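You operate a simulated robot arm through the tools that you are given. There is no shell and no other tool. Be economical: measure what you need, move in short steps, check, and stop when the job is done.

Carry out the task below with a simulated robot arm. There is one attempt and no reset: what you move stays moved.

Task
Take the dust cap off, pull the clip, run the nut tight and back it off to the white mark.
Fine: cap on the painted ring, clip in the free slot of its holder.

It is judged by the outcome, as a careful person would: the job done as asked, and still so three seconds after it is handed in. It fails if anything else is knocked over, pushed out of place, dropped, spilled or broken. Lids that push on must go on centred and level and be pressed home; caps that screw on are set level and turned clockwise until they are tight.

Robot
A 7-joint arm with a two-finger parallel gripper on a trunk, on a base that drives. Base frame: it is fixed to the floor where the robot stands at the start and does not move with it; the origin is under the middle of the robot, x ahead of it, y to its left, z up. Readings come in cm, degrees, newtons and seconds.
With the tool pointing down near the work surface it reaches from about 26 to 60 cm from the robot's upright axis, wherever it stands. Its first joint turns from -166.0 to 166.0 degrees. Places, roughly: castle nut [50, -20, 90]; front slot of the clip holder [50, -40, 90]; hub nose [50, -20, 90]; ring marked beside the hub [40, -30, 80]. Payload 3.4 kg.
The tool frame sits at the grasp point between the pads (the TCP): z along the fingers, y along the line on which they close. The tips reach 3 cm beyond it. The gripper opens to 9.4 cm. The fingers are 2.8 cm wide and 1 cm thick; the gripper's body (5 by 9.6 cm) begins 5.5 cm behind the TCP.
Orientation is told as [roll, pitch, yaw] about the base's x, y, z axes, in that order, counted from this pose: with the fingers straight down and closing along the base's y, the tool's x points along the base's -x, its y along +y and its z along -z.

Tools
- The arm moves only by the tool arm_command. Its argument "commands" is a list of rows, each an object of numbers (a shift or turn left out is 0, a gripper value left out holds the last): "x", "y", "z": the shift along the tool's x, y, z in cm; "rx", "ry", "rz": the turn, a rotation vector about the tool's x, y, z in degrees; "gripper": the closure, from 0 (fully open) to 1 (shut). In form: [{"x": .., "y": .., "z": .., "rx": .., "ry": .., "rz": .., "gripper": ..}, ...]. A call has 1 to 10 rows; each row shifts and turns the commanded pose from where the row before left it, along the tool's axes as they then stand. Rows are played at 5 a second. More than 5 cm and 8.6 degrees between two rows, or a gripper value outside its range, and nothing of the call is played. A pose out of reach is approached as far as the arm can. The call stops where the force on the tool passes 90 N (or 10 N more than at its start, if that is more) or the arm is blocked; 0.2 s more then pass. The fingers move at their own pace (about 7.2 cm/s each) and stop on an object; they squeeze with about 40 N. The grip force told is the motor's: it shows also when the fingers shut on nothing. Time passes only in rows, and 0.2 s behind the last, so rows that do not move let the fingers close. It gives the time, the measured TCP pose, the force on the tool (base axes), the opening and the grip force at its end, in the units of the frame above (readings bear some noise), with the torque about the TCP (base axes, N m) and any sound that the robot's microphone picked up.
- Cameras (640 x 400 px; columns grow to the right, rows downward): "scene" is now at [1.56, 10.78, 162.88]; the picture's right is [-0.60, -0.80, 0.00], its down [-0.58, 0.43, -0.69] and it looks along [0.55, -0.42, -0.72] (base axes); focal length 255 px, centre (320, 200). "wrist" rides on the gripper at [7.6, 1.4, -10.3] in the tool frame; the picture's right is [-0.18, 0.98, 0.00], its down [-0.75, -0.14, -0.64] and it looks along [-0.63, -0.12, 0.77] (tool axes); focal length 243 px, centre (320, 200). There is no depth. A picture from a camera that has moved, and an enlarged one, comes with that camera's place and axes in the base frame and with its lens. The place of the scene camera against the robot may be out by one fixed shift of up to 1.8 cm in any direction.
- get_image(camera): a new picture of that camera. No time passes.
- lift_body(by): slides the trunk up (or, below 0, down) by that many cm; the arm and the scene camera ride with it, the base frame stays. It gives what a move gives, with no picture.
- roll_base(legs): drives the robot by 1 to 6 legs, each [ahead, left, turn to the left] in cm, cm and degrees, along the robot's own axes; the way and the turn of a leg run together, so that a leg with both is an arc; at most 150 cm and 180 degrees a leg. The arm and the cameras ride along, it lands a little off, and it stops where it bumps. It gives what a move gives.
- pan_tilt(pan, tilt): turns the head with the scene camera to pan (to the left, within 155 degrees either way) and tilt (down, from -29 to 69), counted from straight ahead of the robot. It gives what a move gives.
- zoom(camera, box): a new picture of the part [left, top, right, bottom] of that camera's present view, enlarged. No time passes.
- close_job(): hands the job in; it is judged then, once.

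Work in short steps. Places have to be worked out from the pictures, the camera data and where the tool is seen: move nearer, look again, correct. Check each grasp and each placing, and mend what went wrong. You have 120 turns and 82 pictures in all, those below and enlarged ones among them. Open the gripper and draw the arm clear of the work before you hand the job in, unless the task says otherwise; then end with one line.

The tools are called after "Request:" by a JSON object that holds its "fn" and its "kwargs". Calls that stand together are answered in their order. arm_command: Moves the arm, as the interface text tells. Its arguments: {"type":"object","properties":{"commands":{"type":"array"}},"required":["commands"]} The other tools are called the same way: lift_body (by) slides the trunk up or down; roll_base (legs) drives the base; pan_tilt (pan, tilt) turns the head that bears the scene camera; get_image (camera) takes a picture; zoom (camera, box) takes an enlarged picture of a part of a camera's view; close_job () hands the job in.

At the start:

```text
time_s: 0.0
ee_pos: [22.89, -23.29, 124.9]
ee_rot: [0.1, 0.0, 0.0]
ft_force: [0.6, 0.0, 0.5]
wrist_torque: [0.0, 0.0, 0.0]
width: 9.42
gripper_force: 0.0
trunk travel left (down, up): [-30.0, 8.6]
robot x, y, heading: [-0.26, -0.1, -0.2]
head pan, tilt: [-36.9, 46.1]
```

scene: 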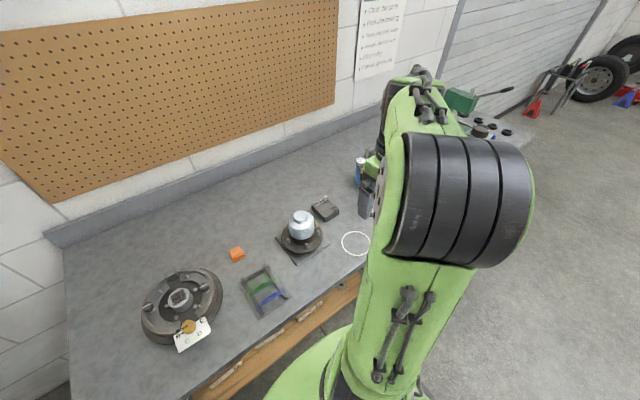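
wrist: 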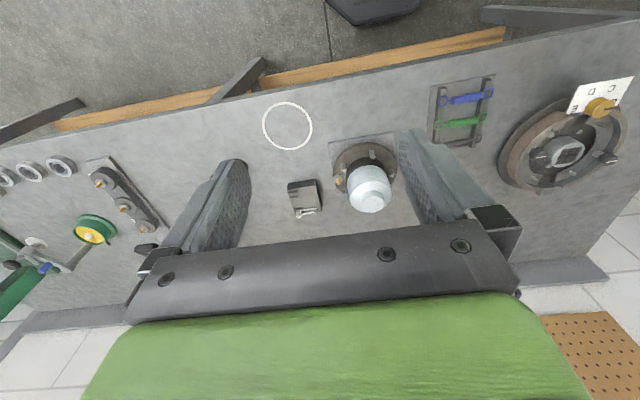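

The hub with its silver dust cap stands on the bench; I zoom in to see the cap, the holder and the ring.

Request:
{"fn": "zoom", "kwargs": {"camera": "scene", "box": [220, 170, 390, 276]}}

Request:
{"fn": "zoom", "kwargs": {"camera": "wrist", "box": [240, 70, 500, 232]}}

```text
3.76 times, centred on (305, 223) of scene
camera zoom: at [1.56, 10.78, 162.88], right [-0.6, -0.8, 0.0], down [-0.58, 0.43, -0.69], along [0.55, -0.42, -0.72], focal length 959 px, centre (376, 113)
```

zoom: 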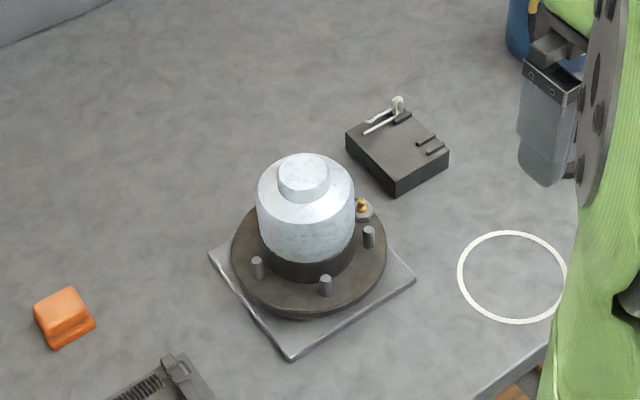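

```text
2.46 times, centred on (370, 151) of wrist
camera zoom: at [15.27, -21.83, 135.17], right [0.18, 0.98, 0.0], down [0.75, -0.14, 0.64], along [0.63, -0.12, -0.77], focal length 597 px, centre (197, 321)
```

zoom: 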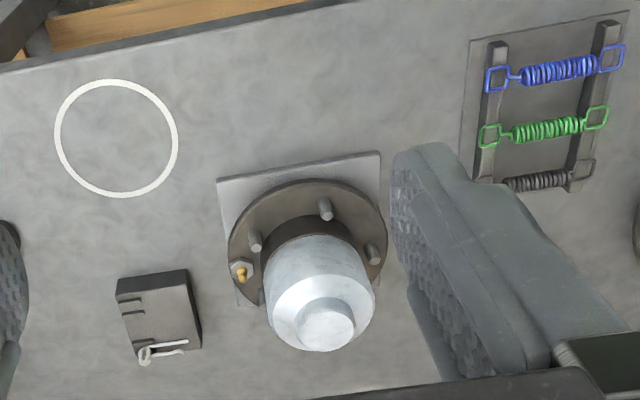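

The cap seems to be near (50, -18) with its top about z 93–97; the holder has a clip in the rear slot and the front one is free. I move to hover closer and look with the wrist camera.

Request:
{"fn": "arm_command", "kwargs": {"commands": [{"x": -4, "y": 0.8}, {"x": -4, "y": 0.8}, {"x": -4, "y": 0.8}, {"x": -4, "y": 0.8}, {"z": 3}, {"z": 3}, {}]}}

Request:
{"fn": "get_image", "kwargs": {"camera": "wrist"}}

Request:
{"fn": "get_image", "kwargs": {"camera": "scene"}}

```text
time_s: 1.6
ee_pos: [38.86, -20.02, 118.8]
ee_rot: [0.0, 0.0, 0.0]
ft_force: [0.3, 0.2, 0.6]
wrist_torque: [0.01, 0.01, 0.01]
width: 9.41
gripper_force: 0.0
trunk travel left (down, up): [-30.0, 8.6]
robot x, y, heading: [0.22, 0.3, -0.0]
head pan, tilt: [-36.9, 46.1]
```

```text
77 pictures are left
camera wrist: at [31.33, -18.6, 129.09], right [0.18, 0.98, 0.0], down [0.75, -0.14, 0.64], along [0.63, -0.12, -0.77], focal length 243 px, centre (320, 200)
```

wrist: 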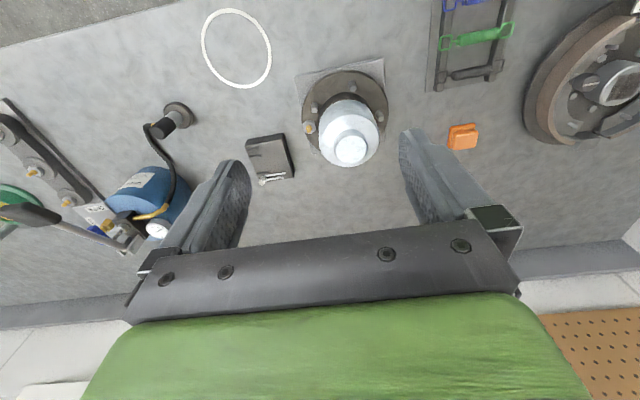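

```text
76 pictures are left
camera scene: at [1.5, 10.79, 162.89], right [-0.6, -0.8, 0.0], down [-0.58, 0.43, -0.69], along [0.55, -0.42, -0.72], focal length 255 px, centre (320, 200)
```

scene: 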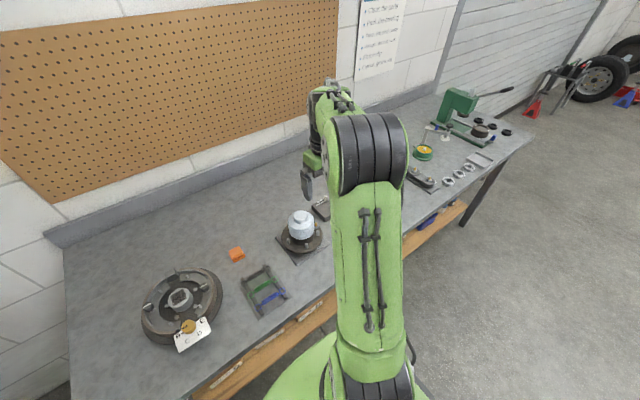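

Triangulating: cap top near (49.8, -17.2, 95.4), ring centre near (35.1, -32.9, 84). I move over the cap to check its knob's size.

Request:
{"fn": "arm_command", "kwargs": {"commands": [{"x": -4, "y": 1}, {"x": -4, "y": 1}, {"x": -3, "y": 0.8}, {"z": 4}, {"z": 4}, {"z": 4}, {}]}}

Request:
{"fn": "zoom", "kwargs": {"camera": "wrist", "box": [200, 60, 440, 210]}}

Request:
{"fn": "zoom", "kwargs": {"camera": "scene", "box": [250, 150, 362, 220]}}

```text
time_s: 3.2
ee_pos: [50.04, -17.36, 106.85]
ee_rot: [0.0, -0.1, 0.0]
ft_force: [-0.1, 0.2, -0.2]
wrist_torque: [0.02, -0.01, -0.02]
width: 9.39
gripper_force: 0.1
trunk travel left (down, up): [-30.0, 8.6]
robot x, y, heading: [-0.31, 0.28, -0.1]
head pan, tilt: [-36.9, 46.1]
```

```text
2.67 times, centred on (320, 135) of wrist
camera zoom: at [42.46, -15.98, 117.16], right [0.18, 0.98, 0.0], down [0.75, -0.14, 0.64], along [0.63, -0.12, -0.77], focal length 647 px, centre (320, 373)
```

zoom: 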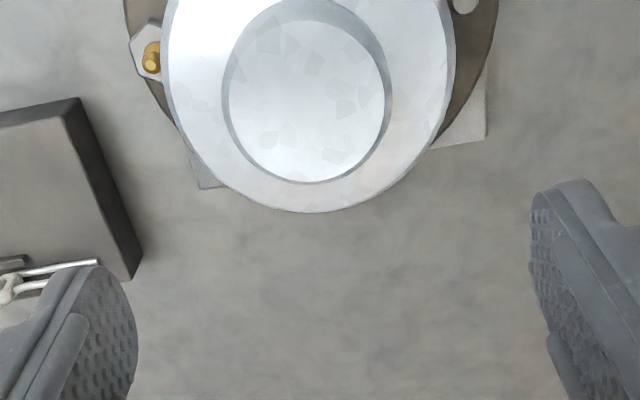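

```text
5.71 times, centred on (306, 185) of scene
camera zoom: at [1.53, 10.81, 162.88], right [-0.6, -0.8, 0.0], down [-0.58, 0.43, -0.69], along [0.55, -0.42, -0.72], focal length 1456 px, centre (400, 286)
```

zoom: 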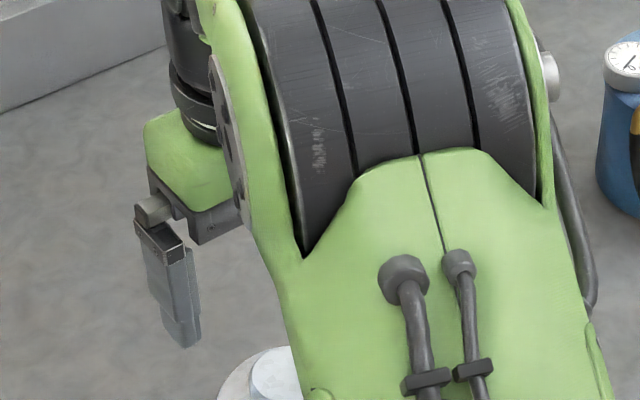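

Knob is about 5 cm across, centre near (48.7, -17.5), top about z 96.5. I centre on it and descend partway, then check.

Request:
{"fn": "arm_command", "kwargs": {"commands": [{"x": 1.3, "y": -0.15}, {"z": 3}, {"z": 3}, {}]}}

Request:
{"fn": "get_image", "kwargs": {"camera": "wrist"}}

```text
time_s: 4.2
ee_pos: [48.49, -17.44, 100.78]
ee_rot: [0.0, 0.0, -0.1]
ft_force: [0.6, 0.2, 0.1]
wrist_torque: [-0.02, -0.02, -0.02]
width: 9.43
gripper_force: 0.1
trunk travel left (down, up): [-30.0, 8.6]
robot x, y, heading: [0.2, 0.01, -0.3]
head pan, tilt: [-36.9, 46.1]
```

```text
73 pictures are left
camera wrist: at [40.98, -16.02, 111.1], right [0.18, 0.98, 0.0], down [0.75, -0.14, 0.64], along [0.63, -0.12, -0.77], focal length 243 px, centre (320, 200)
```

wrist: 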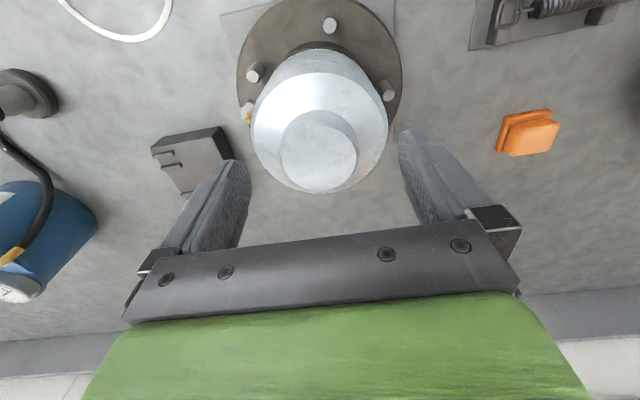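

The knob is between the pads and centred within a few mm. I lower so the tips overlap the knob about 1.7 cm and close.

Request:
{"fn": "arm_command", "kwargs": {"commands": [{"x": -0.2, "y": -0.1, "z": 1.4}, {"z": 1.2}, {"gripper": 1}, {}, {}, {}, {}]}}

Request:
{"fn": "get_image", "kwargs": {"camera": "wrist"}}

```text
time_s: 5.8
ee_pos: [48.81, -17.47, 98.34]
ee_rot: [-0.1, 0.0, 0.0]
ft_force: [0.8, 1.8, 2.7]
wrist_torque: [0.29, -0.18, -0.02]
width: 8.83
gripper_force: 40.0
trunk travel left (down, up): [-30.0, 8.6]
robot x, y, heading: [-0.08, -0.12, 0.1]
head pan, tilt: [-36.9, 46.1]
heard: snap
```

```text
72 pictures are left
camera wrist: at [41.18, -16.09, 108.58], right [0.18, 0.98, 0.0], down [0.75, -0.14, 0.64], along [0.63, -0.12, -0.77], focal length 243 px, centre (320, 200)
```

wrist: 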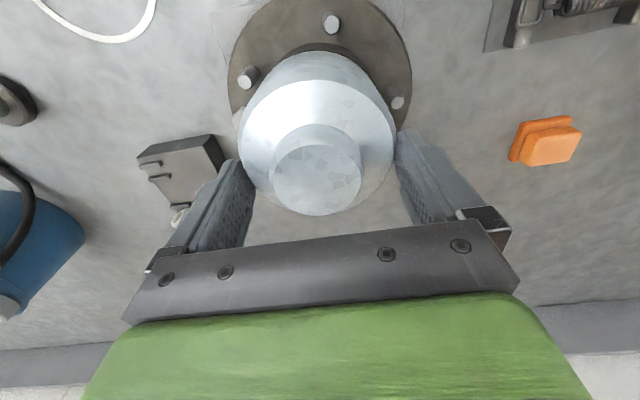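

Width 8.83 at 40 N: the tips hold the cap's wide body, and a snap was heard (cap perhaps unseated). I try a gentle lift of 1 cm.

Request:
{"fn": "arm_command", "kwargs": {"commands": [{"z": -0.3}, {"z": -0.3}, {"z": -0.4}, {}]}}

Request:
{"fn": "get_image", "kwargs": {"camera": "wrist"}}

```text
time_s: 6.8
ee_pos: [48.88, -17.5, 99.31]
ee_rot: [0.0, 0.1, 0.0]
ft_force: [0.4, -0.1, -0.9]
wrist_torque: [0.02, -0.01, 0.01]
width: 8.84
gripper_force: 39.9
trunk travel left (down, up): [-30.0, 8.6]
robot x, y, heading: [-0.34, -0.01, 0.1]
head pan, tilt: [-36.9, 46.1]
```

```text
71 pictures are left
camera wrist: at [41.19, -16.12, 109.59], right [0.18, 0.98, 0.0], down [0.75, -0.14, 0.64], along [0.63, -0.12, -0.77], focal length 243 px, centre (320, 200)
```

wrist: 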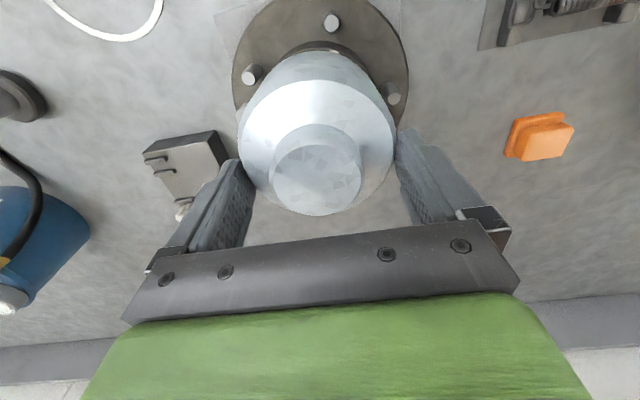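

The cap rides with the gripper, so it is free. I lift it well clear.

Request:
{"fn": "arm_command", "kwargs": {"commands": [{"z": -1}, {"z": -2}, {"z": -3}, {"z": -3}, {"z": -3}, {}]}}

Request:
{"fn": "get_image", "kwargs": {"camera": "wrist"}}

Request:
{"fn": "get_image", "kwargs": {"camera": "scene"}}

```text
time_s: 8.2
ee_pos: [48.97, -17.53, 111.11]
ee_rot: [0.1, 0.1, 0.0]
ft_force: [0.6, 0.0, -1.9]
wrist_torque: [-0.01, -0.01, 0.03]
width: 8.83
gripper_force: 40.1
trunk travel left (down, up): [-30.0, 8.6]
robot x, y, heading: [0.09, 0.03, 0.2]
head pan, tilt: [-36.9, 46.1]
```

```text
70 pictures are left
camera wrist: at [41.37, -16.14, 121.42], right [0.18, 0.98, 0.0], down [0.75, -0.14, 0.64], along [0.63, -0.12, -0.77], focal length 243 px, centre (320, 200)
```

wrist: 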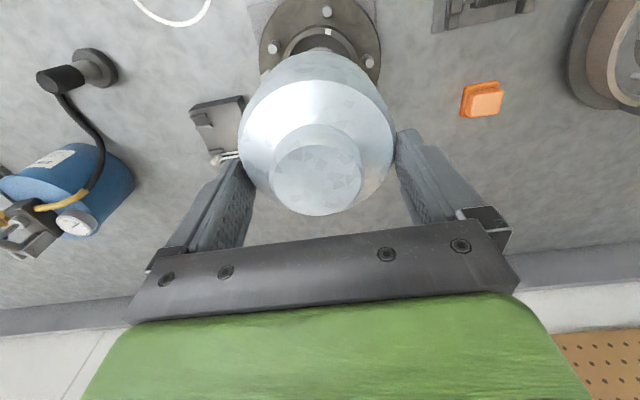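

```text
69 pictures are left
camera scene: at [1.63, 10.76, 162.88], right [-0.6, -0.8, 0.0], down [-0.58, 0.43, -0.69], along [0.55, -0.42, -0.72], focal length 255 px, centre (320, 200)
```

scene: 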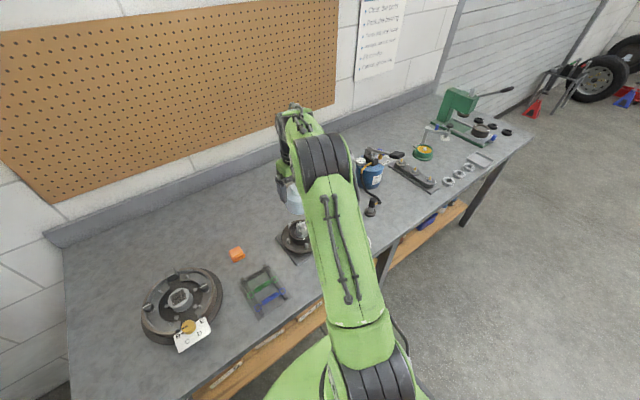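

The castle nut is exposed. Now I carry the cap to above the ring, around (35.1, -32.9), still high.

Request:
{"fn": "arm_command", "kwargs": {"commands": [{"x": 2.8, "y": -3.1}, {"x": 2.8, "y": -3.1}, {"x": 2.8, "y": -3.1}, {"x": 2.8, "y": -3.1}, {"x": 2.67, "y": -2.97}, {}, {"z": 3}, {"z": 3}, {"z": 2.5}, {}]}}

Request:
{"fn": "get_image", "kwargs": {"camera": "wrist"}}

Request:
{"fn": "get_image", "kwargs": {"camera": "scene"}}

```text
time_s: 10.4
ee_pos: [34.94, -32.64, 102.42]
ee_rot: [0.1, 0.1, 0.1]
ft_force: [1.0, 1.6, -0.5]
wrist_torque: [0.01, 0.0, 0.01]
width: 8.82
gripper_force: 40.1
trunk travel left (down, up): [-30.0, 8.6]
robot x, y, heading: [0.19, 0.09, 0.0]
head pan, tilt: [-36.9, 46.1]
```

```text
68 pictures are left
camera wrist: at [27.3, -31.26, 112.79], right [0.18, 0.98, 0.0], down [0.75, -0.14, 0.64], along [0.63, -0.12, -0.77], focal length 243 px, centre (320, 200)
```

wrist: 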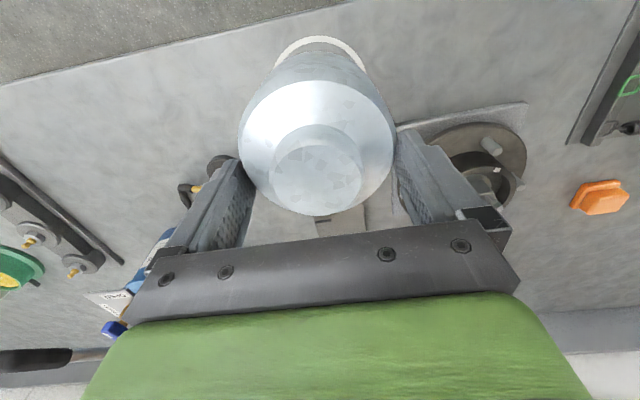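

```text
67 pictures are left
camera scene: at [1.55, 10.78, 162.89], right [-0.6, -0.8, 0.0], down [-0.58, 0.43, -0.69], along [0.55, -0.42, -0.72], focal length 255 px, centre (320, 200)
```

scene: 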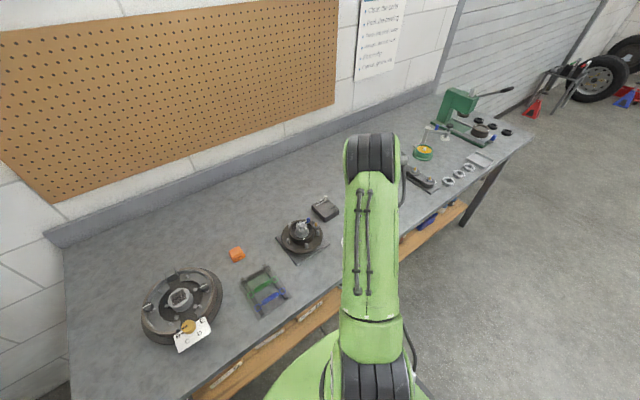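

The ring shows evenly behind the cap; I estimate its centre near (35.3, -32.5). I lower further and check again.

Request:
{"fn": "arm_command", "kwargs": {"commands": [{"x": -0.3, "y": 0.1, "z": 2}, {"z": 2}, {"z": 1.5}, {}]}}

Request:
{"fn": "get_image", "kwargs": {"camera": "wrist"}}

```text
time_s: 11.4
ee_pos: [35.18, -32.66, 97.01]
ee_rot: [0.0, -0.1, 0.0]
ft_force: [1.2, 0.3, -0.6]
wrist_torque: [0.0, -0.01, 0.0]
width: 8.82
gripper_force: 40.3
trunk travel left (down, up): [-30.0, 8.6]
robot x, y, heading: [-0.13, 0.09, 0.1]
head pan, tilt: [-36.9, 46.1]
```

```text
66 pictures are left
camera wrist: at [27.64, -31.29, 107.39], right [0.18, 0.98, 0.0], down [0.75, -0.14, 0.64], along [0.63, -0.12, -0.77], focal length 243 px, centre (320, 200)
```

wrist: 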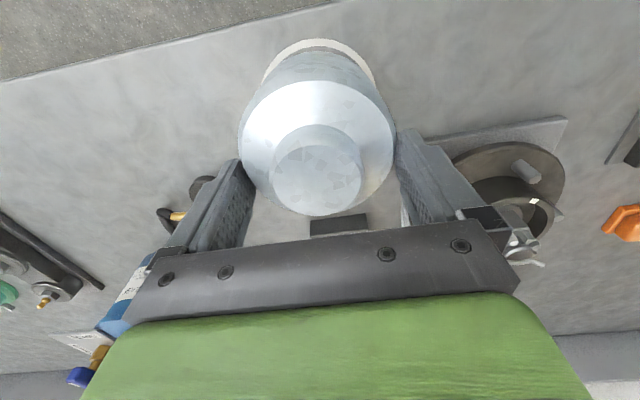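

Lateral alignment looks symmetric. I lower in small steps watching the force.

Request:
{"fn": "arm_command", "kwargs": {"commands": [{"z": 1}, {"z": 1}, {"z": 0.5}, {}]}}

Request:
{"fn": "zoom", "kwargs": {"camera": "wrist", "box": [220, 0, 420, 125]}}

```text
time_s: 12.4
ee_pos: [35.24, -32.62, 94.56]
ee_rot: [0.0, 0.1, 0.0]
ft_force: [-0.1, 0.6, -0.8]
wrist_torque: [0.01, 0.02, 0.01]
width: 8.81
gripper_force: 40.0
trunk travel left (down, up): [-30.0, 8.6]
robot x, y, heading: [-0.05, 0.25, -0.1]
head pan, tilt: [-36.9, 46.1]
```

```text
3.20 times, centred on (320, 62) of wrist
camera zoom: at [27.68, -31.34, 104.98], right [0.18, 0.98, 0.0], down [0.75, -0.14, 0.64], along [0.63, -0.12, -0.77], focal length 776 px, centre (320, 640)
```

zoom: 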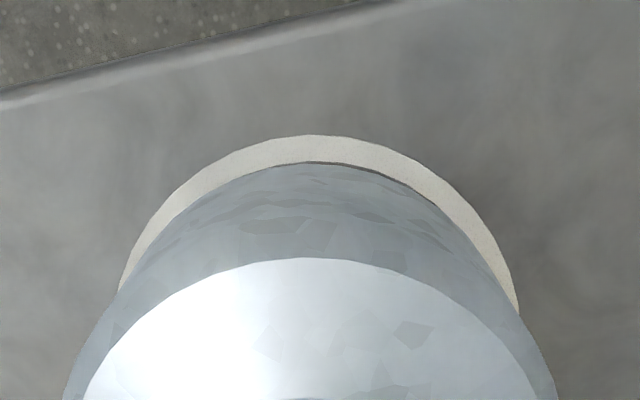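

Very close and concentric. Continue lowering gently.

Request:
{"fn": "arm_command", "kwargs": {"commands": [{"z": 0.5}, {"z": 0.4}, {"z": 0.3}, {}]}}

Request:
{"fn": "zoom", "kwargs": {"camera": "wrist", "box": [220, 0, 420, 125]}}

```text
time_s: 13.4
ee_pos: [35.28, -32.79, 93.65]
ee_rot: [0.0, 0.0, 0.0]
ft_force: [-0.5, 0.4, -1.4]
wrist_torque: [-0.02, -0.01, 0.0]
width: 8.84
gripper_force: 39.9
trunk travel left (down, up): [-30.0, 8.6]
robot x, y, heading: [0.27, -0.06, -0.1]
head pan, tilt: [-36.9, 46.1]
```

```text
3.20 times, centred on (320, 62) of wrist
camera zoom: at [27.63, -31.36, 103.82], right [0.18, 0.98, 0.0], down [0.75, -0.14, 0.64], along [0.63, -0.12, -0.77], focal length 776 px, centre (320, 640)
```

zoom: 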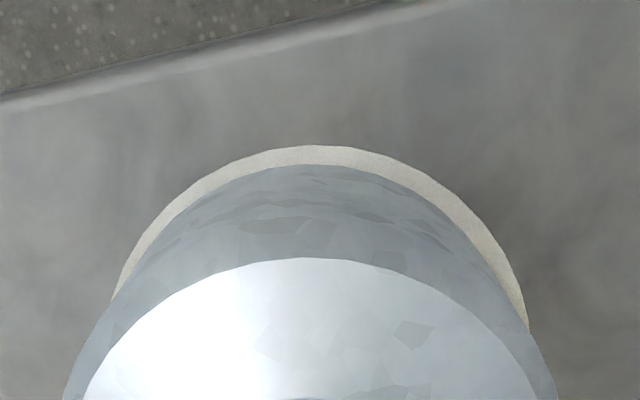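

The margin at the near side is shrinking, so I shift 0.5 cm ahead and 0.2 left, then continue down.

Request:
{"fn": "arm_command", "kwargs": {"commands": [{"x": -0.5, "y": 0.2}, {"z": 0.4}, {"z": 0.4}, {}]}}

Request:
{"fn": "zoom", "kwargs": {"camera": "wrist", "box": [220, 0, 420, 125]}}

Request:
{"fn": "zoom", "kwargs": {"camera": "scene", "box": [310, 180, 420, 270]}}

```text
time_s: 14.4
ee_pos: [35.6, -32.55, 92.78]
ee_rot: [0.0, 0.2, 0.0]
ft_force: [-0.7, 0.2, -1.3]
wrist_torque: [0.02, -0.01, 0.0]
width: 8.85
gripper_force: 40.1
trunk travel left (down, up): [-30.0, 8.6]
robot x, y, heading: [-0.12, 0.19, -0.3]
head pan, tilt: [-36.9, 46.1]
```

```text
3.20 times, centred on (320, 62) of wrist
camera zoom: at [28.1, -31.14, 103.06], right [0.18, 0.98, 0.0], down [0.75, -0.14, 0.64], along [0.63, -0.12, -0.77], focal length 776 px, centre (320, 640)
```

zoom: 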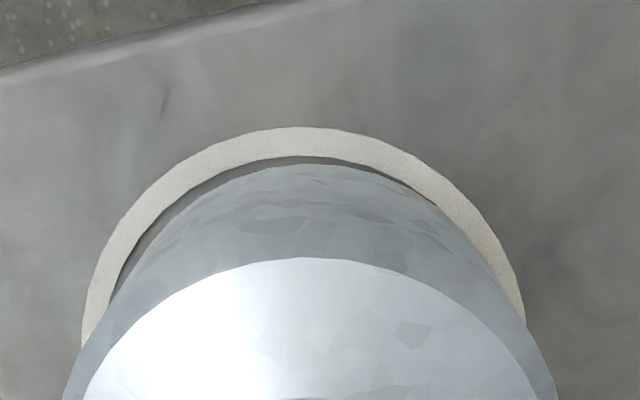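

```text
4.44 times, centred on (365, 225) of scene
camera zoom: at [1.57, 10.76, 162.89], right [-0.6, -0.8, 0.0], down [-0.58, 0.43, -0.69], along [0.55, -0.42, -0.72], focal length 1132 px, centre (120, 89)
```

zoom: 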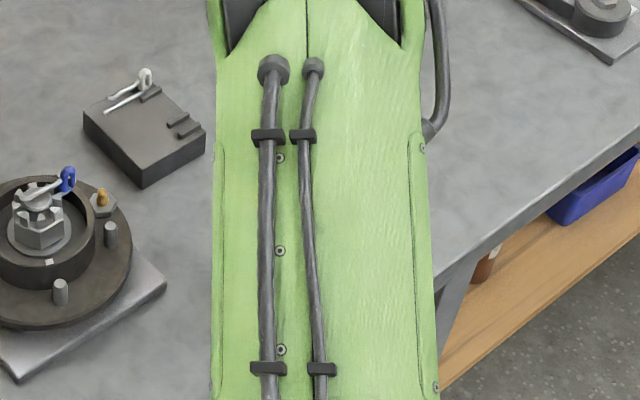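

Slightly too far left now; I go back 0.2 and continue down until contact.

Request:
{"fn": "arm_command", "kwargs": {"commands": [{"y": -0.25, "z": 0.3}, {"z": 0.3}, {"z": 0.3}, {"z": 0.3}, {}]}}

Request:
{"fn": "zoom", "kwargs": {"camera": "wrist", "box": [220, 0, 420, 125]}}

```text
time_s: 15.6
ee_pos: [35.72, -32.84, 91.61]
ee_rot: [0.0, 0.1, 0.0]
ft_force: [0.1, -0.2, -0.4]
wrist_torque: [0.03, 0.02, 0.0]
width: 8.85
gripper_force: 40.3
trunk travel left (down, up): [-30.0, 8.6]
robot x, y, heading: [-0.23, -0.13, -0.1]
head pan, tilt: [-36.9, 46.1]
```

```text
3.20 times, centred on (320, 62) of wrist
camera zoom: at [28.12, -31.4, 101.85], right [0.18, 0.98, 0.0], down [0.75, -0.14, 0.64], along [0.63, -0.12, -0.77], focal length 776 px, centre (320, 640)
```

zoom: 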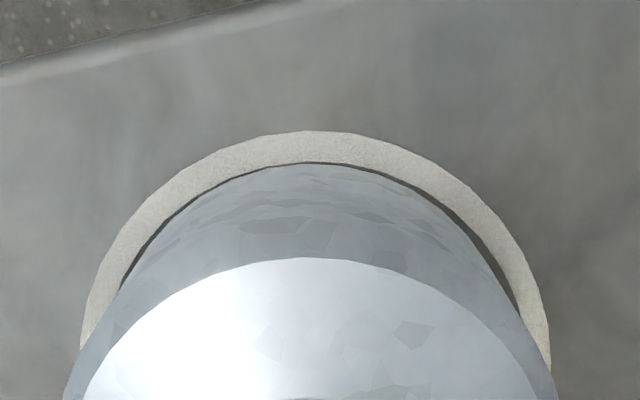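

Centred nicely now. Keep lowering to contact.

Request:
{"fn": "arm_command", "kwargs": {"commands": [{"z": 0.3}, {"z": 0.3}, {"z": 0.3}, {}]}}

Request:
{"fn": "zoom", "kwargs": {"camera": "wrist", "box": [220, 0, 420, 125]}}

```text
time_s: 16.6
ee_pos: [35.83, -32.7, 90.96]
ee_rot: [-0.1, -0.1, 0.0]
ft_force: [0.4, -1.0, 13.5]
wrist_torque: [0.42, 0.34, -0.01]
width: 8.81
gripper_force: 40.3
trunk travel left (down, up): [-30.0, 8.6]
robot x, y, heading: [-0.03, 0.01, 0.2]
head pan, tilt: [-36.9, 46.1]
```

```text
3.20 times, centred on (320, 62) of wrist
camera zoom: at [28.08, -31.34, 101.07], right [0.18, 0.98, 0.0], down [0.75, -0.14, 0.64], along [0.63, -0.12, -0.77], focal length 776 px, centre (320, 640)
```

zoom: 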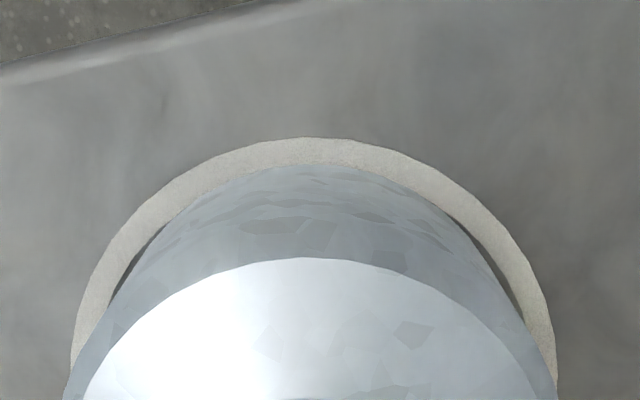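

Contact at 13.5 N; cap stands on the ring, centred. I ease off, open, and rise straight up.

Request:
{"fn": "arm_command", "kwargs": {"commands": [{"z": -0.1}, {"gripper": 0}, {}, {}, {"z": -1}, {"z": -2}, {"z": -3}, {"z": -3}, {}]}}

Request:
{"fn": "get_image", "kwargs": {"camera": "wrist"}}

```text
time_s: 18.6
ee_pos: [35.63, -32.93, 99.96]
ee_rot: [0.1, 0.1, 0.1]
ft_force: [1.1, -0.7, 0.4]
wrist_torque: [-0.01, 0.0, 0.01]
width: 9.38
gripper_force: 0.1
trunk travel left (down, up): [-30.0, 8.6]
robot x, y, heading: [0.26, 0.08, 0.2]
head pan, tilt: [-36.9, 46.1]
```

```text
59 pictures are left
camera wrist: at [28.11, -31.46, 110.11], right [0.18, 0.98, 0.0], down [0.75, -0.14, 0.64], along [0.63, -0.12, -0.77], focal length 243 px, centre (320, 200)
```

wrist: 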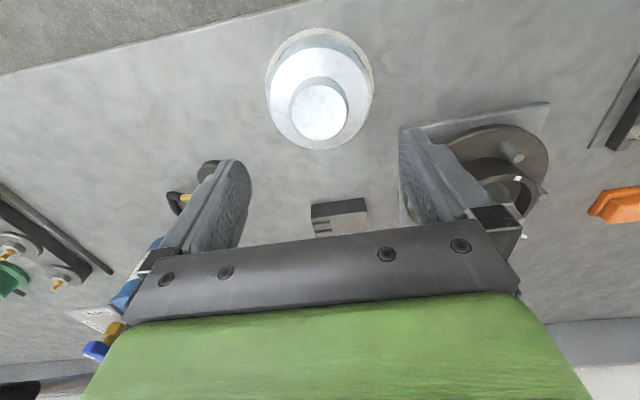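

Cap stands well. Now I move back to view the nut and clip.

Request:
{"fn": "arm_command", "kwargs": {"commands": [{"z": -4}, {"x": -2.5, "y": 3.7}, {"x": -2.5, "y": 3.7}, {"x": -2.0, "y": 3.7}, {"x": -2, "y": 3.7}, {}]}}

Request:
{"fn": "zoom", "kwargs": {"camera": "wrist", "box": [200, 40, 440, 190]}}

Request:
{"fn": "zoom", "kwargs": {"camera": "scene", "box": [270, 185, 366, 245]}}

```text
time_s: 20.0
ee_pos: [44.89, -18.19, 103.79]
ee_rot: [0.1, 0.0, -0.1]
ft_force: [0.5, 0.3, -0.4]
wrist_torque: [-0.05, -0.01, 0.03]
width: 9.38
gripper_force: 0.0
trunk travel left (down, up): [-30.0, 8.6]
robot x, y, heading: [0.12, 0.37, 0.1]
head pan, tilt: [-36.9, 46.1]
```

```text
2.67 times, centred on (320, 115) of wrist
camera zoom: at [37.25, -16.77, 114.07], right [0.18, 0.98, 0.0], down [0.75, -0.14, 0.64], along [0.63, -0.12, -0.77], focal length 647 px, centre (320, 427)
```

zoom: 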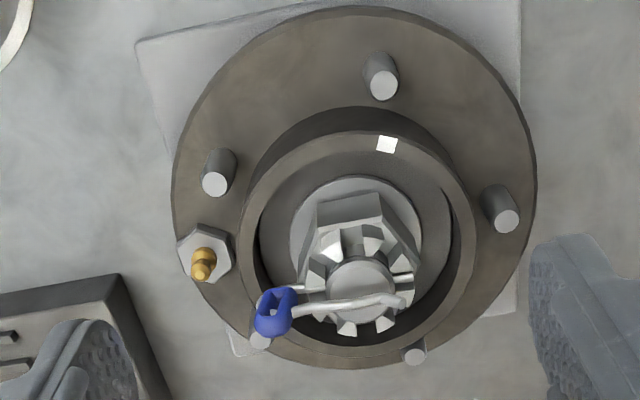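

```text
6.67 times, centred on (318, 215) of scene
camera zoom: at [1.51, 10.68, 162.89], right [-0.6, -0.8, 0.0], down [-0.58, 0.43, -0.69], along [0.55, -0.42, -0.72], focal length 1698 px, centre (333, 100)
```

zoom: 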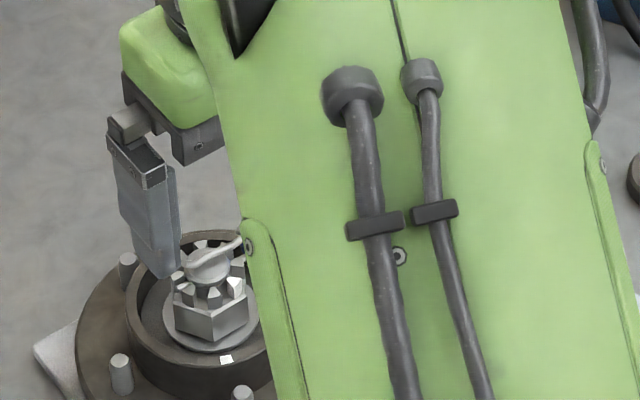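

The clip's eye sits on the -y side of the nut, legs nearly along y, one leg through the castle slot and the other over the stud. I yaw the tool -90° (pads closing along x) and look from the eye's side.

Request:
{"fn": "arm_command", "kwargs": {"commands": [{"z": -2, "rz": -8.5}, {"rz": -8.5, "z": -2}, {"rz": -8.5}, {"rz": -8.5}, {"rz": -8.5}, {"rz": -8.5}, {"rz": -8.5}, {"rz": -8.5}, {"rz": -8.5}, {"rz": -8.5}]}}

Request:
{"fn": "arm_command", "kwargs": {"commands": [{"rz": -5, "x": 3}, {"x": 3}, {"y": -4, "z": 2}, {}]}}

Request:
{"fn": "get_image", "kwargs": {"camera": "wrist"}}

```text
time_s: 22.2
ee_pos: [44.69, -18.03, 107.78]
ee_rot: [0.1, 0.0, 85.2]
ft_force: [-0.3, 0.2, 0.4]
wrist_torque: [0.0, 0.04, 0.02]
width: 9.4
gripper_force: 0.0
trunk travel left (down, up): [-30.0, 8.6]
robot x, y, heading: [0.36, -0.16, 0.2]
head pan, tilt: [-36.9, 46.1]
```

```text
time_s: 23.2
ee_pos: [48.18, -24.13, 105.97]
ee_rot: [0.0, 0.0, 89.9]
ft_force: [-0.9, 0.2, -0.4]
wrist_torque: [-0.04, 0.02, -0.03]
width: 9.41
gripper_force: 0.0
trunk travel left (down, up): [-30.0, 8.6]
robot x, y, heading: [-0.15, -0.15, 0.0]
head pan, tilt: [-36.9, 46.1]
```

```text
56 pictures are left
camera wrist: at [46.75, -31.79, 116.29], right [-0.98, 0.18, 0.0], down [0.14, 0.75, 0.64], along [0.12, 0.63, -0.77], focal length 243 px, centre (320, 200)
```

wrist: 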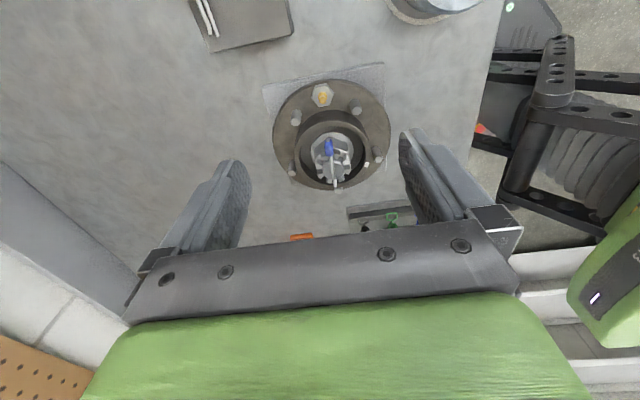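

Good view from the eye's side; zoom for detail.

Request:
{"fn": "zoom", "kwargs": {"camera": "wrist", "box": [260, 75, 404, 195]}}

Request:
{"fn": "zoom", "kwargs": {"camera": "wrist", "box": [170, 0, 310, 88]}}

```text
3.33 times, centred on (332, 135) of wrist
camera zoom: at [46.75, -31.79, 116.29], right [-0.98, 0.18, 0.0], down [0.14, 0.75, 0.64], along [0.12, 0.63, -0.77], focal length 809 px, centre (280, 417)
```

zoom: 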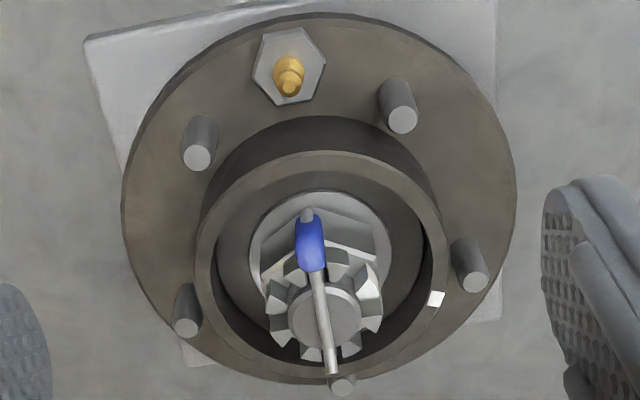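

```text
4.55 times, centred on (240, 44) of wrist
camera zoom: at [46.75, -31.79, 116.29], right [-0.98, 0.18, 0.0], down [0.14, 0.75, 0.64], along [0.12, 0.63, -0.77], focal length 1103 px, centre (684, 909)
```

zoom: 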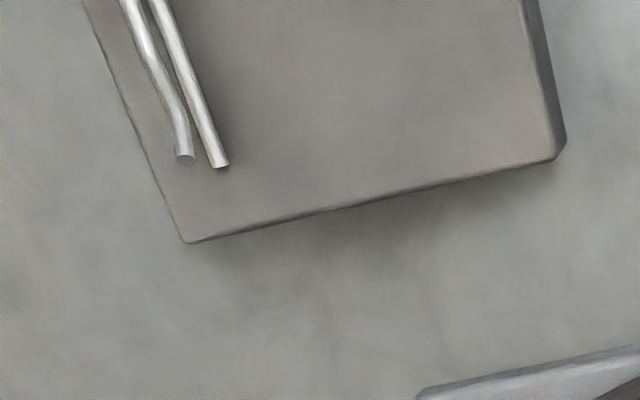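

Triangulated: eye at (48.0, -20.4, 94.5), stud axis (48.0, -17.35), hub rim z 91.4, white mark at (44.2, -15.8). I descend around the eye, pads closing along x.

Request:
{"fn": "arm_command", "kwargs": {"commands": [{"x": -3.2, "y": 0.15}, {"z": 4}, {"z": 4}, {}]}}

Request:
{"fn": "get_image", "kwargs": {"camera": "wrist"}}

```text
time_s: 24.2
ee_pos: [48.34, -20.7, 97.66]
ee_rot: [-0.1, 0.0, 90.0]
ft_force: [-1.3, 0.3, -0.5]
wrist_torque: [-0.03, -0.05, -0.01]
width: 9.41
gripper_force: 0.2
trunk travel left (down, up): [-30.0, 8.6]
robot x, y, heading: [-0.19, -0.19, -0.0]
head pan, tilt: [-36.9, 46.1]
```

```text
53 pictures are left
camera wrist: at [46.89, -28.42, 108.07], right [-0.98, 0.18, 0.0], down [0.14, 0.75, 0.64], along [0.12, 0.63, -0.77], focal length 243 px, centre (320, 200)
```

wrist: 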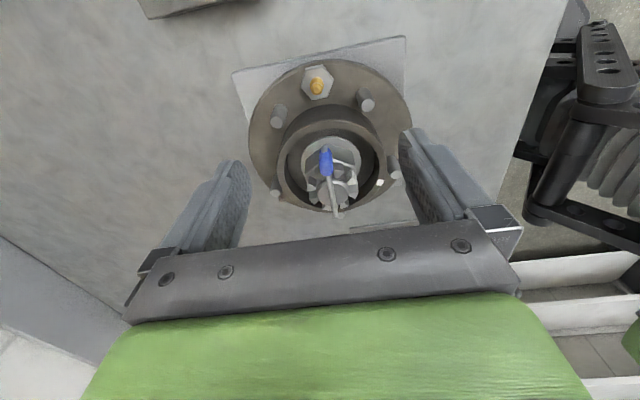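

The eye is confirmed at (48.05, -20.4, 94.6). Align, lower 1.5 cm and close.

Request:
{"fn": "arm_command", "kwargs": {"commands": [{"x": 0.3, "y": 0.25, "z": 0.7}, {"z": 0.8}, {"gripper": 0.5}, {"gripper": 0.7}, {"gripper": 0.8}, {"gripper": 1}, {}, {}]}}

Request:
{"fn": "zoom", "kwargs": {"camera": "wrist", "box": [230, 60, 430, 220]}}

```text
time_s: 26.0
ee_pos: [47.91, -21.04, 96.28]
ee_rot: [0.0, -0.1, 90.1]
ft_force: [0.2, 0.1, -0.2]
wrist_torque: [-0.02, -0.02, 0.04]
width: 0.61
gripper_force: 40.1
trunk travel left (down, up): [-30.0, 8.6]
robot x, y, heading: [-0.03, 0.09, -0.2]
head pan, tilt: [-36.9, 46.1]
```

```text
2.50 times, centred on (330, 140) of wrist
camera zoom: at [46.59, -28.69, 106.56], right [-0.98, 0.18, 0.0], down [0.14, 0.75, 0.64], along [0.12, 0.63, -0.77], focal length 606 px, centre (295, 350)
```

zoom: 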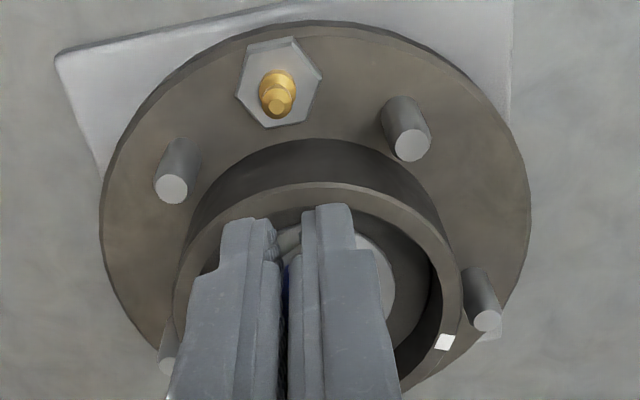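

The eye is held (0.61 cm, 40 N). I pull straight along -y in small steps.

Request:
{"fn": "arm_command", "kwargs": {"commands": [{"x": 0.5}, {"x": 0.5}, {"x": 0.5}, {"x": 0.5}, {}]}}

Request:
{"fn": "get_image", "kwargs": {"camera": "wrist"}}

```text
time_s: 27.2
ee_pos: [48.09, -23.09, 96.25]
ee_rot: [0.1, 0.0, 89.9]
ft_force: [0.4, 2.9, -5.9]
wrist_torque: [-0.21, -0.01, -0.02]
width: 0.65
gripper_force: 39.9
trunk travel left (down, up): [-30.0, 8.6]
robot x, y, heading: [0.43, 0.14, 0.1]
head pan, tilt: [-36.9, 46.1]
```

```text
51 pictures are left
camera wrist: at [46.66, -30.73, 106.53], right [-0.98, 0.18, 0.0], down [0.14, 0.75, 0.64], along [0.12, 0.63, -0.77], focal length 243 px, centre (320, 200)
```

wrist: 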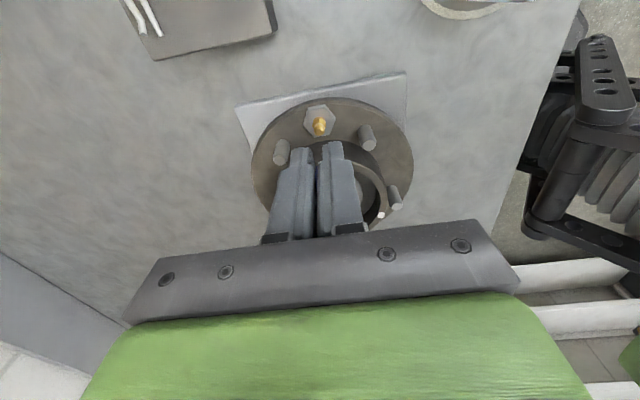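

Sliding out with small force. Continue.

Request:
{"fn": "arm_command", "kwargs": {"commands": [{"x": 0.6}, {"x": 0.6}, {"x": 0.6}, {"x": 0.6}, {"x": 0.6}, {"x": 0.6}, {"x": 0.6}, {}]}}

Request:
{"fn": "zoom", "kwargs": {"camera": "scene", "box": [250, 160, 378, 240]}}

Request:
{"fn": "get_image", "kwargs": {"camera": "wrist"}}

```text
time_s: 29.0
ee_pos: [48.12, -27.42, 96.21]
ee_rot: [0.2, 0.1, 89.9]
ft_force: [-0.2, 0.3, -0.4]
wrist_torque: [-0.03, 0.0, -0.01]
width: 0.66
gripper_force: 40.2
trunk travel left (down, up): [-30.0, 8.6]
robot x, y, heading: [-0.01, 0.19, 0.1]
head pan, tilt: [-36.9, 46.1]
```

```text
5.00 times, centred on (314, 200) of scene
camera zoom: at [1.58, 10.8, 162.88], right [-0.6, -0.8, 0.0], down [-0.58, 0.43, -0.69], along [0.55, -0.42, -0.72], focal length 1274 px, centre (350, 200)
```

zoom: 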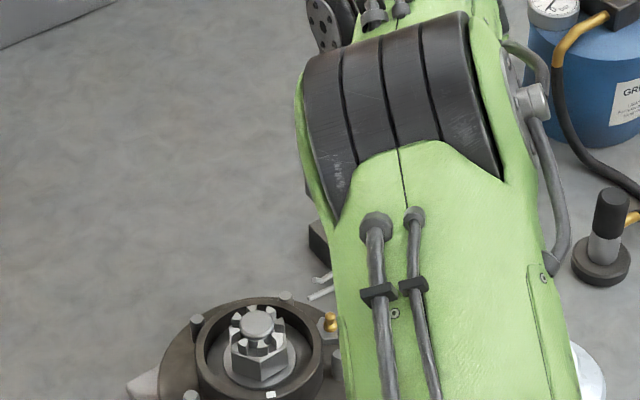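

```text
49 pictures are left
camera wrist: at [46.64, -34.98, 106.54], right [-0.98, 0.18, 0.0], down [0.14, 0.75, 0.64], along [0.12, 0.63, -0.77], focal length 243 px, centre (320, 200)
```

wrist: 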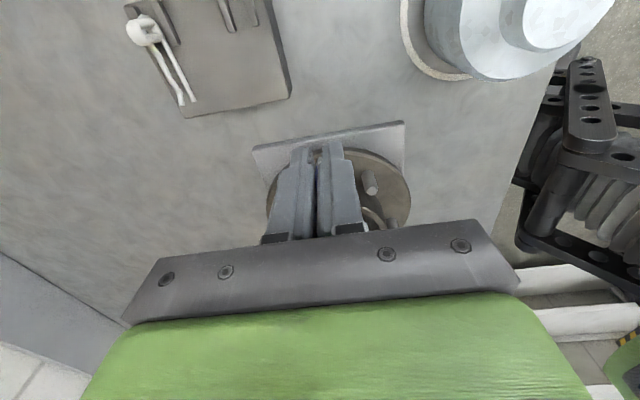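

The clip is out and held; the nut is untouched. The holder's front slot is near (52, -35), beyond easy reach, so I raise the arm and then drive the base 14 cm to the right.

Request:
{"fn": "arm_command", "kwargs": {"commands": [{"z": -3}, {"z": -3}, {"z": -3}, {"x": -2, "y": 2}, {"x": -2, "y": 2}, {}]}}

Request:
{"fn": "roll_base", "kwargs": {"legs": [[0, -14, 0]]}}

Request:
{"fn": "get_image", "kwargs": {"camera": "wrist"}}

Request:
{"fn": "get_image", "kwargs": {"camera": "scene"}}

```text
time_s: 30.4
ee_pos: [44.2, -23.4, 105.32]
ee_rot: [0.1, 0.0, 90.0]
ft_force: [0.8, 0.4, -0.5]
wrist_torque: [-0.03, 0.03, 0.04]
width: 0.67
gripper_force: 40.2
trunk travel left (down, up): [-30.0, 8.6]
robot x, y, heading: [-0.02, 0.24, 0.2]
head pan, tilt: [-36.9, 46.1]
```

```text
time_s: 31.7
ee_pos: [44.24, -37.22, 105.29]
ee_rot: [-0.1, -0.1, 89.9]
ft_force: [-0.2, -0.8, -0.5]
wrist_torque: [0.03, 0.01, -0.02]
width: 0.66
gripper_force: 40.1
trunk travel left (down, up): [-30.0, 8.6]
robot x, y, heading: [-0.38, -13.59, -0.1]
head pan, tilt: [-36.9, 46.1]
```

```text
48 pictures are left
camera wrist: at [42.77, -44.91, 115.58], right [-0.98, 0.18, 0.0], down [0.14, 0.75, 0.64], along [0.12, 0.63, -0.77], focal length 243 px, centre (320, 200)
```

wrist: 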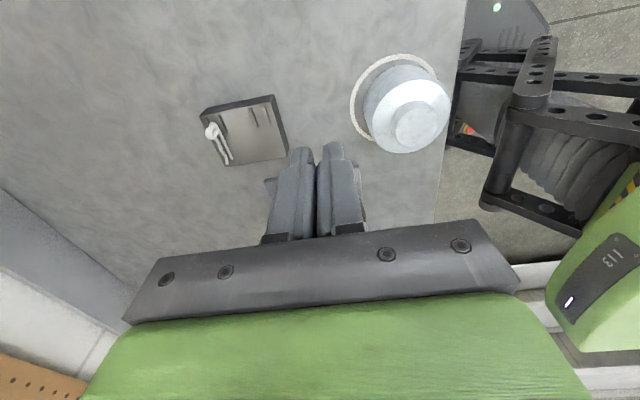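

```text
47 pictures are left
camera scene: at [1.58, -3.17, 162.9], right [-0.6, -0.8, 0.0], down [-0.58, 0.43, -0.69], along [0.55, -0.42, -0.72], focal length 255 px, centre (320, 200)
```

scene: 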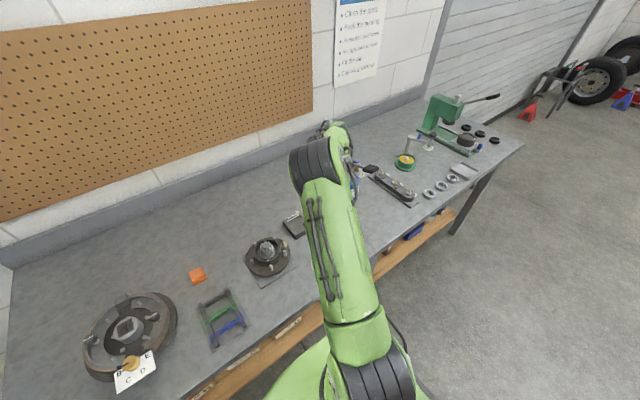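

Zoom on the holder to see slot geometry.

Request:
{"fn": "zoom", "kwargs": {"camera": "wrist", "box": [190, 80, 318, 180]}}

Request:
{"fn": "zoom", "kwargs": {"camera": "scene", "box": [270, 200, 320, 240]}}

Request:
{"fn": "zoom", "kwargs": {"camera": "wrist", "box": [330, 40, 470, 170]}}

```text
4.00 times, centred on (254, 130) of wrist
camera zoom: at [42.77, -44.91, 115.58], right [-0.98, 0.18, 0.0], down [0.14, 0.75, 0.64], along [0.12, 0.63, -0.77], focal length 970 px, centre (584, 480)
```

zoom: 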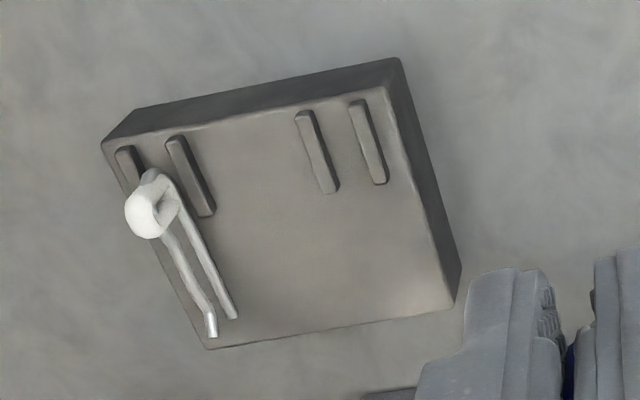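

```text
10.00 times, centred on (295, 220) of scene
camera zoom: at [1.58, -3.17, 162.9], right [-0.6, -0.8, 0.0], down [-0.58, 0.43, -0.69], along [0.55, -0.42, -0.72], focal length 2548 px, centre (570, 0)
```

zoom: 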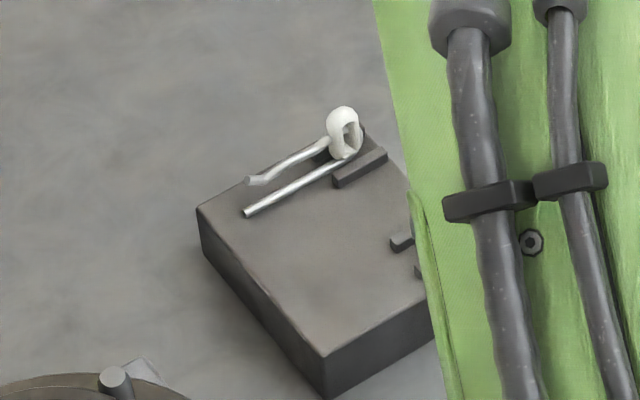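

```text
3.08 times, centred on (400, 105) of wrist
camera zoom: at [42.77, -44.91, 115.58], right [-0.98, 0.18, 0.0], down [0.14, 0.75, 0.64], along [0.12, 0.63, -0.77], focal length 746 px, centre (74, 492)
```

zoom: 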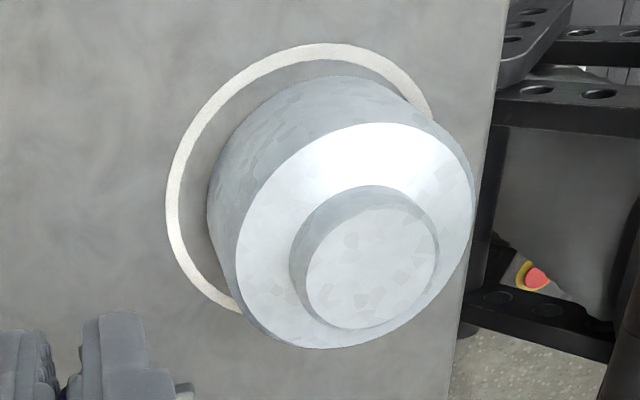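

The block top is z ≈ 87, front slot centre ≈ (51.8, -35.5), slot along y as the clip is held. Cap sits inside the ring. I move above the slot and lower to look closer.

Request:
{"fn": "arm_command", "kwargs": {"commands": [{"y": -4, "x": -0.7}, {"y": -3.5, "x": -0.6}, {"z": 3}, {"z": 3}, {"z": 3}, {}]}}

Request:
{"fn": "get_image", "kwargs": {"camera": "wrist"}}

Request:
{"fn": "get_image", "kwargs": {"camera": "scene"}}

```text
time_s: 33.1
ee_pos: [51.66, -35.91, 96.3]
ee_rot: [0.0, -0.1, 90.0]
ft_force: [0.5, -0.5, 0.7]
wrist_torque: [0.02, -0.03, -0.01]
width: 0.63
gripper_force: 40.5
trunk travel left (down, up): [-30.0, 8.6]
robot x, y, heading: [-0.0, -13.76, 0.2]
head pan, tilt: [-36.9, 46.1]
```

```text
43 pictures are left
camera wrist: at [50.29, -43.55, 106.54], right [-0.98, 0.18, 0.0], down [0.14, 0.75, 0.64], along [0.12, 0.63, -0.77], focal length 243 px, centre (320, 200)
```

wrist: 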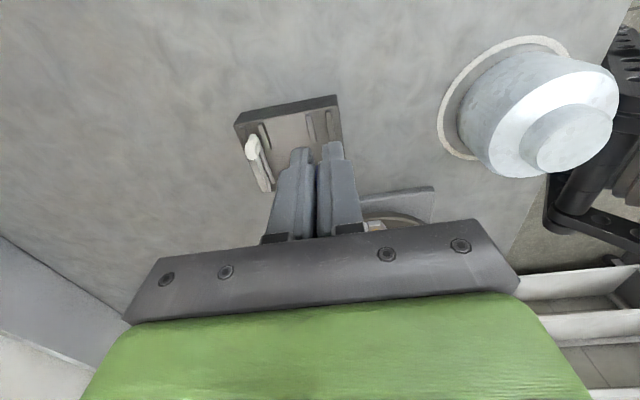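

```text
42 pictures are left
camera scene: at [1.54, -3.0, 162.89], right [-0.6, -0.8, 0.0], down [-0.58, 0.43, -0.69], along [0.55, -0.42, -0.72], focal length 255 px, centre (320, 200)
```

scene: 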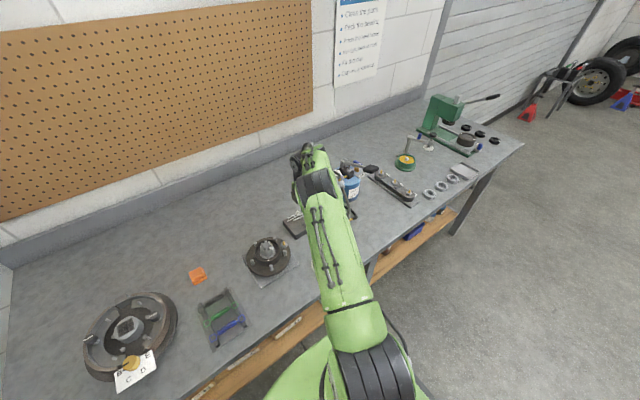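

Request:
{"fn": "zoom", "kwargs": {"camera": "wrist", "box": [225, 85, 369, 185]}}

```text
4.00 times, centred on (297, 135) of wrist
camera zoom: at [50.29, -43.55, 106.54], right [-0.98, 0.18, 0.0], down [0.14, 0.75, 0.64], along [0.12, 0.63, -0.77], focal length 970 px, centre (412, 460)
```

zoom: 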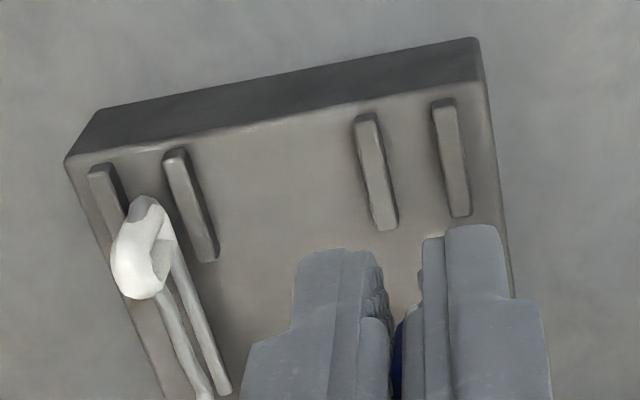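

In the tool frame the slot centre is at (-0.44, -0.11) and parallel to the clip: alignment within 2 mm. I correct and lower slowly toward contact.

Request:
{"fn": "arm_command", "kwargs": {"commands": [{"x": -0.15, "y": -0.1}, {"z": 2}, {"z": 2}, {"z": 0.5}, {}]}}

Request:
{"fn": "zoom", "kwargs": {"camera": "wrist", "box": [225, 85, 369, 185]}}

```text
time_s: 34.3
ee_pos: [51.76, -35.78, 91.81]
ee_rot: [0.1, 0.0, 90.0]
ft_force: [0.5, -0.1, -1.3]
wrist_torque: [0.0, 0.04, 0.0]
width: 0.66
gripper_force: 40.0
trunk travel left (down, up): [-30.0, 8.6]
robot x, y, heading: [0.22, -14.09, -0.0]
head pan, tilt: [-36.9, 46.1]
```

```text
4.00 times, centred on (297, 135) of wrist
camera zoom: at [50.31, -43.32, 102.18], right [-0.98, 0.18, 0.0], down [0.14, 0.75, 0.64], along [0.12, 0.63, -0.77], focal length 970 px, centre (412, 460)
```

zoom: 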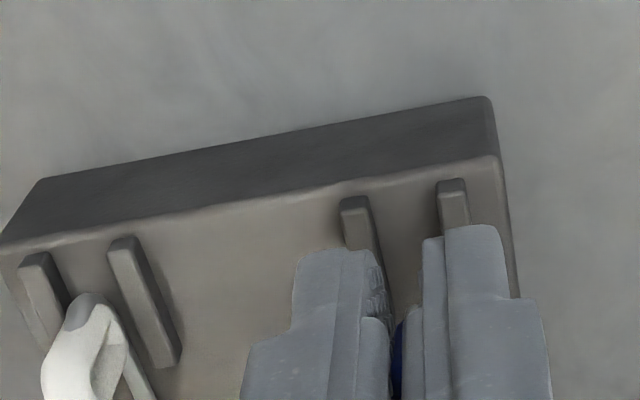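

Still centred on the slot. Lower in small steps until contact.

Request:
{"fn": "arm_command", "kwargs": {"commands": [{"z": 0.3}, {"z": 0.3}, {"z": 0.2}, {}]}}

Request:
{"fn": "arm_command", "kwargs": {"commands": [{"z": 0.15}, {"z": 0.15}, {}]}}

```text
time_s: 35.3
ee_pos: [51.8, -35.6, 90.99]
ee_rot: [-0.1, 0.1, 90.0]
ft_force: [0.2, 0.6, 0.9]
wrist_torque: [0.01, 0.0, 0.0]
width: 0.63
gripper_force: 40.0
trunk travel left (down, up): [-30.0, 8.6]
robot x, y, heading: [0.09, -13.56, -0.2]
head pan, tilt: [-36.9, 46.1]
```

```text
time_s: 36.1
ee_pos: [51.83, -35.62, 90.74]
ee_rot: [-0.1, 0.0, 89.9]
ft_force: [0.4, -0.3, -0.3]
wrist_torque: [-0.01, 0.04, -0.04]
width: 0.62
gripper_force: 40.2
trunk travel left (down, up): [-30.0, 8.6]
robot x, y, heading: [-0.16, -13.55, 0.1]
head pan, tilt: [-36.9, 46.1]
```

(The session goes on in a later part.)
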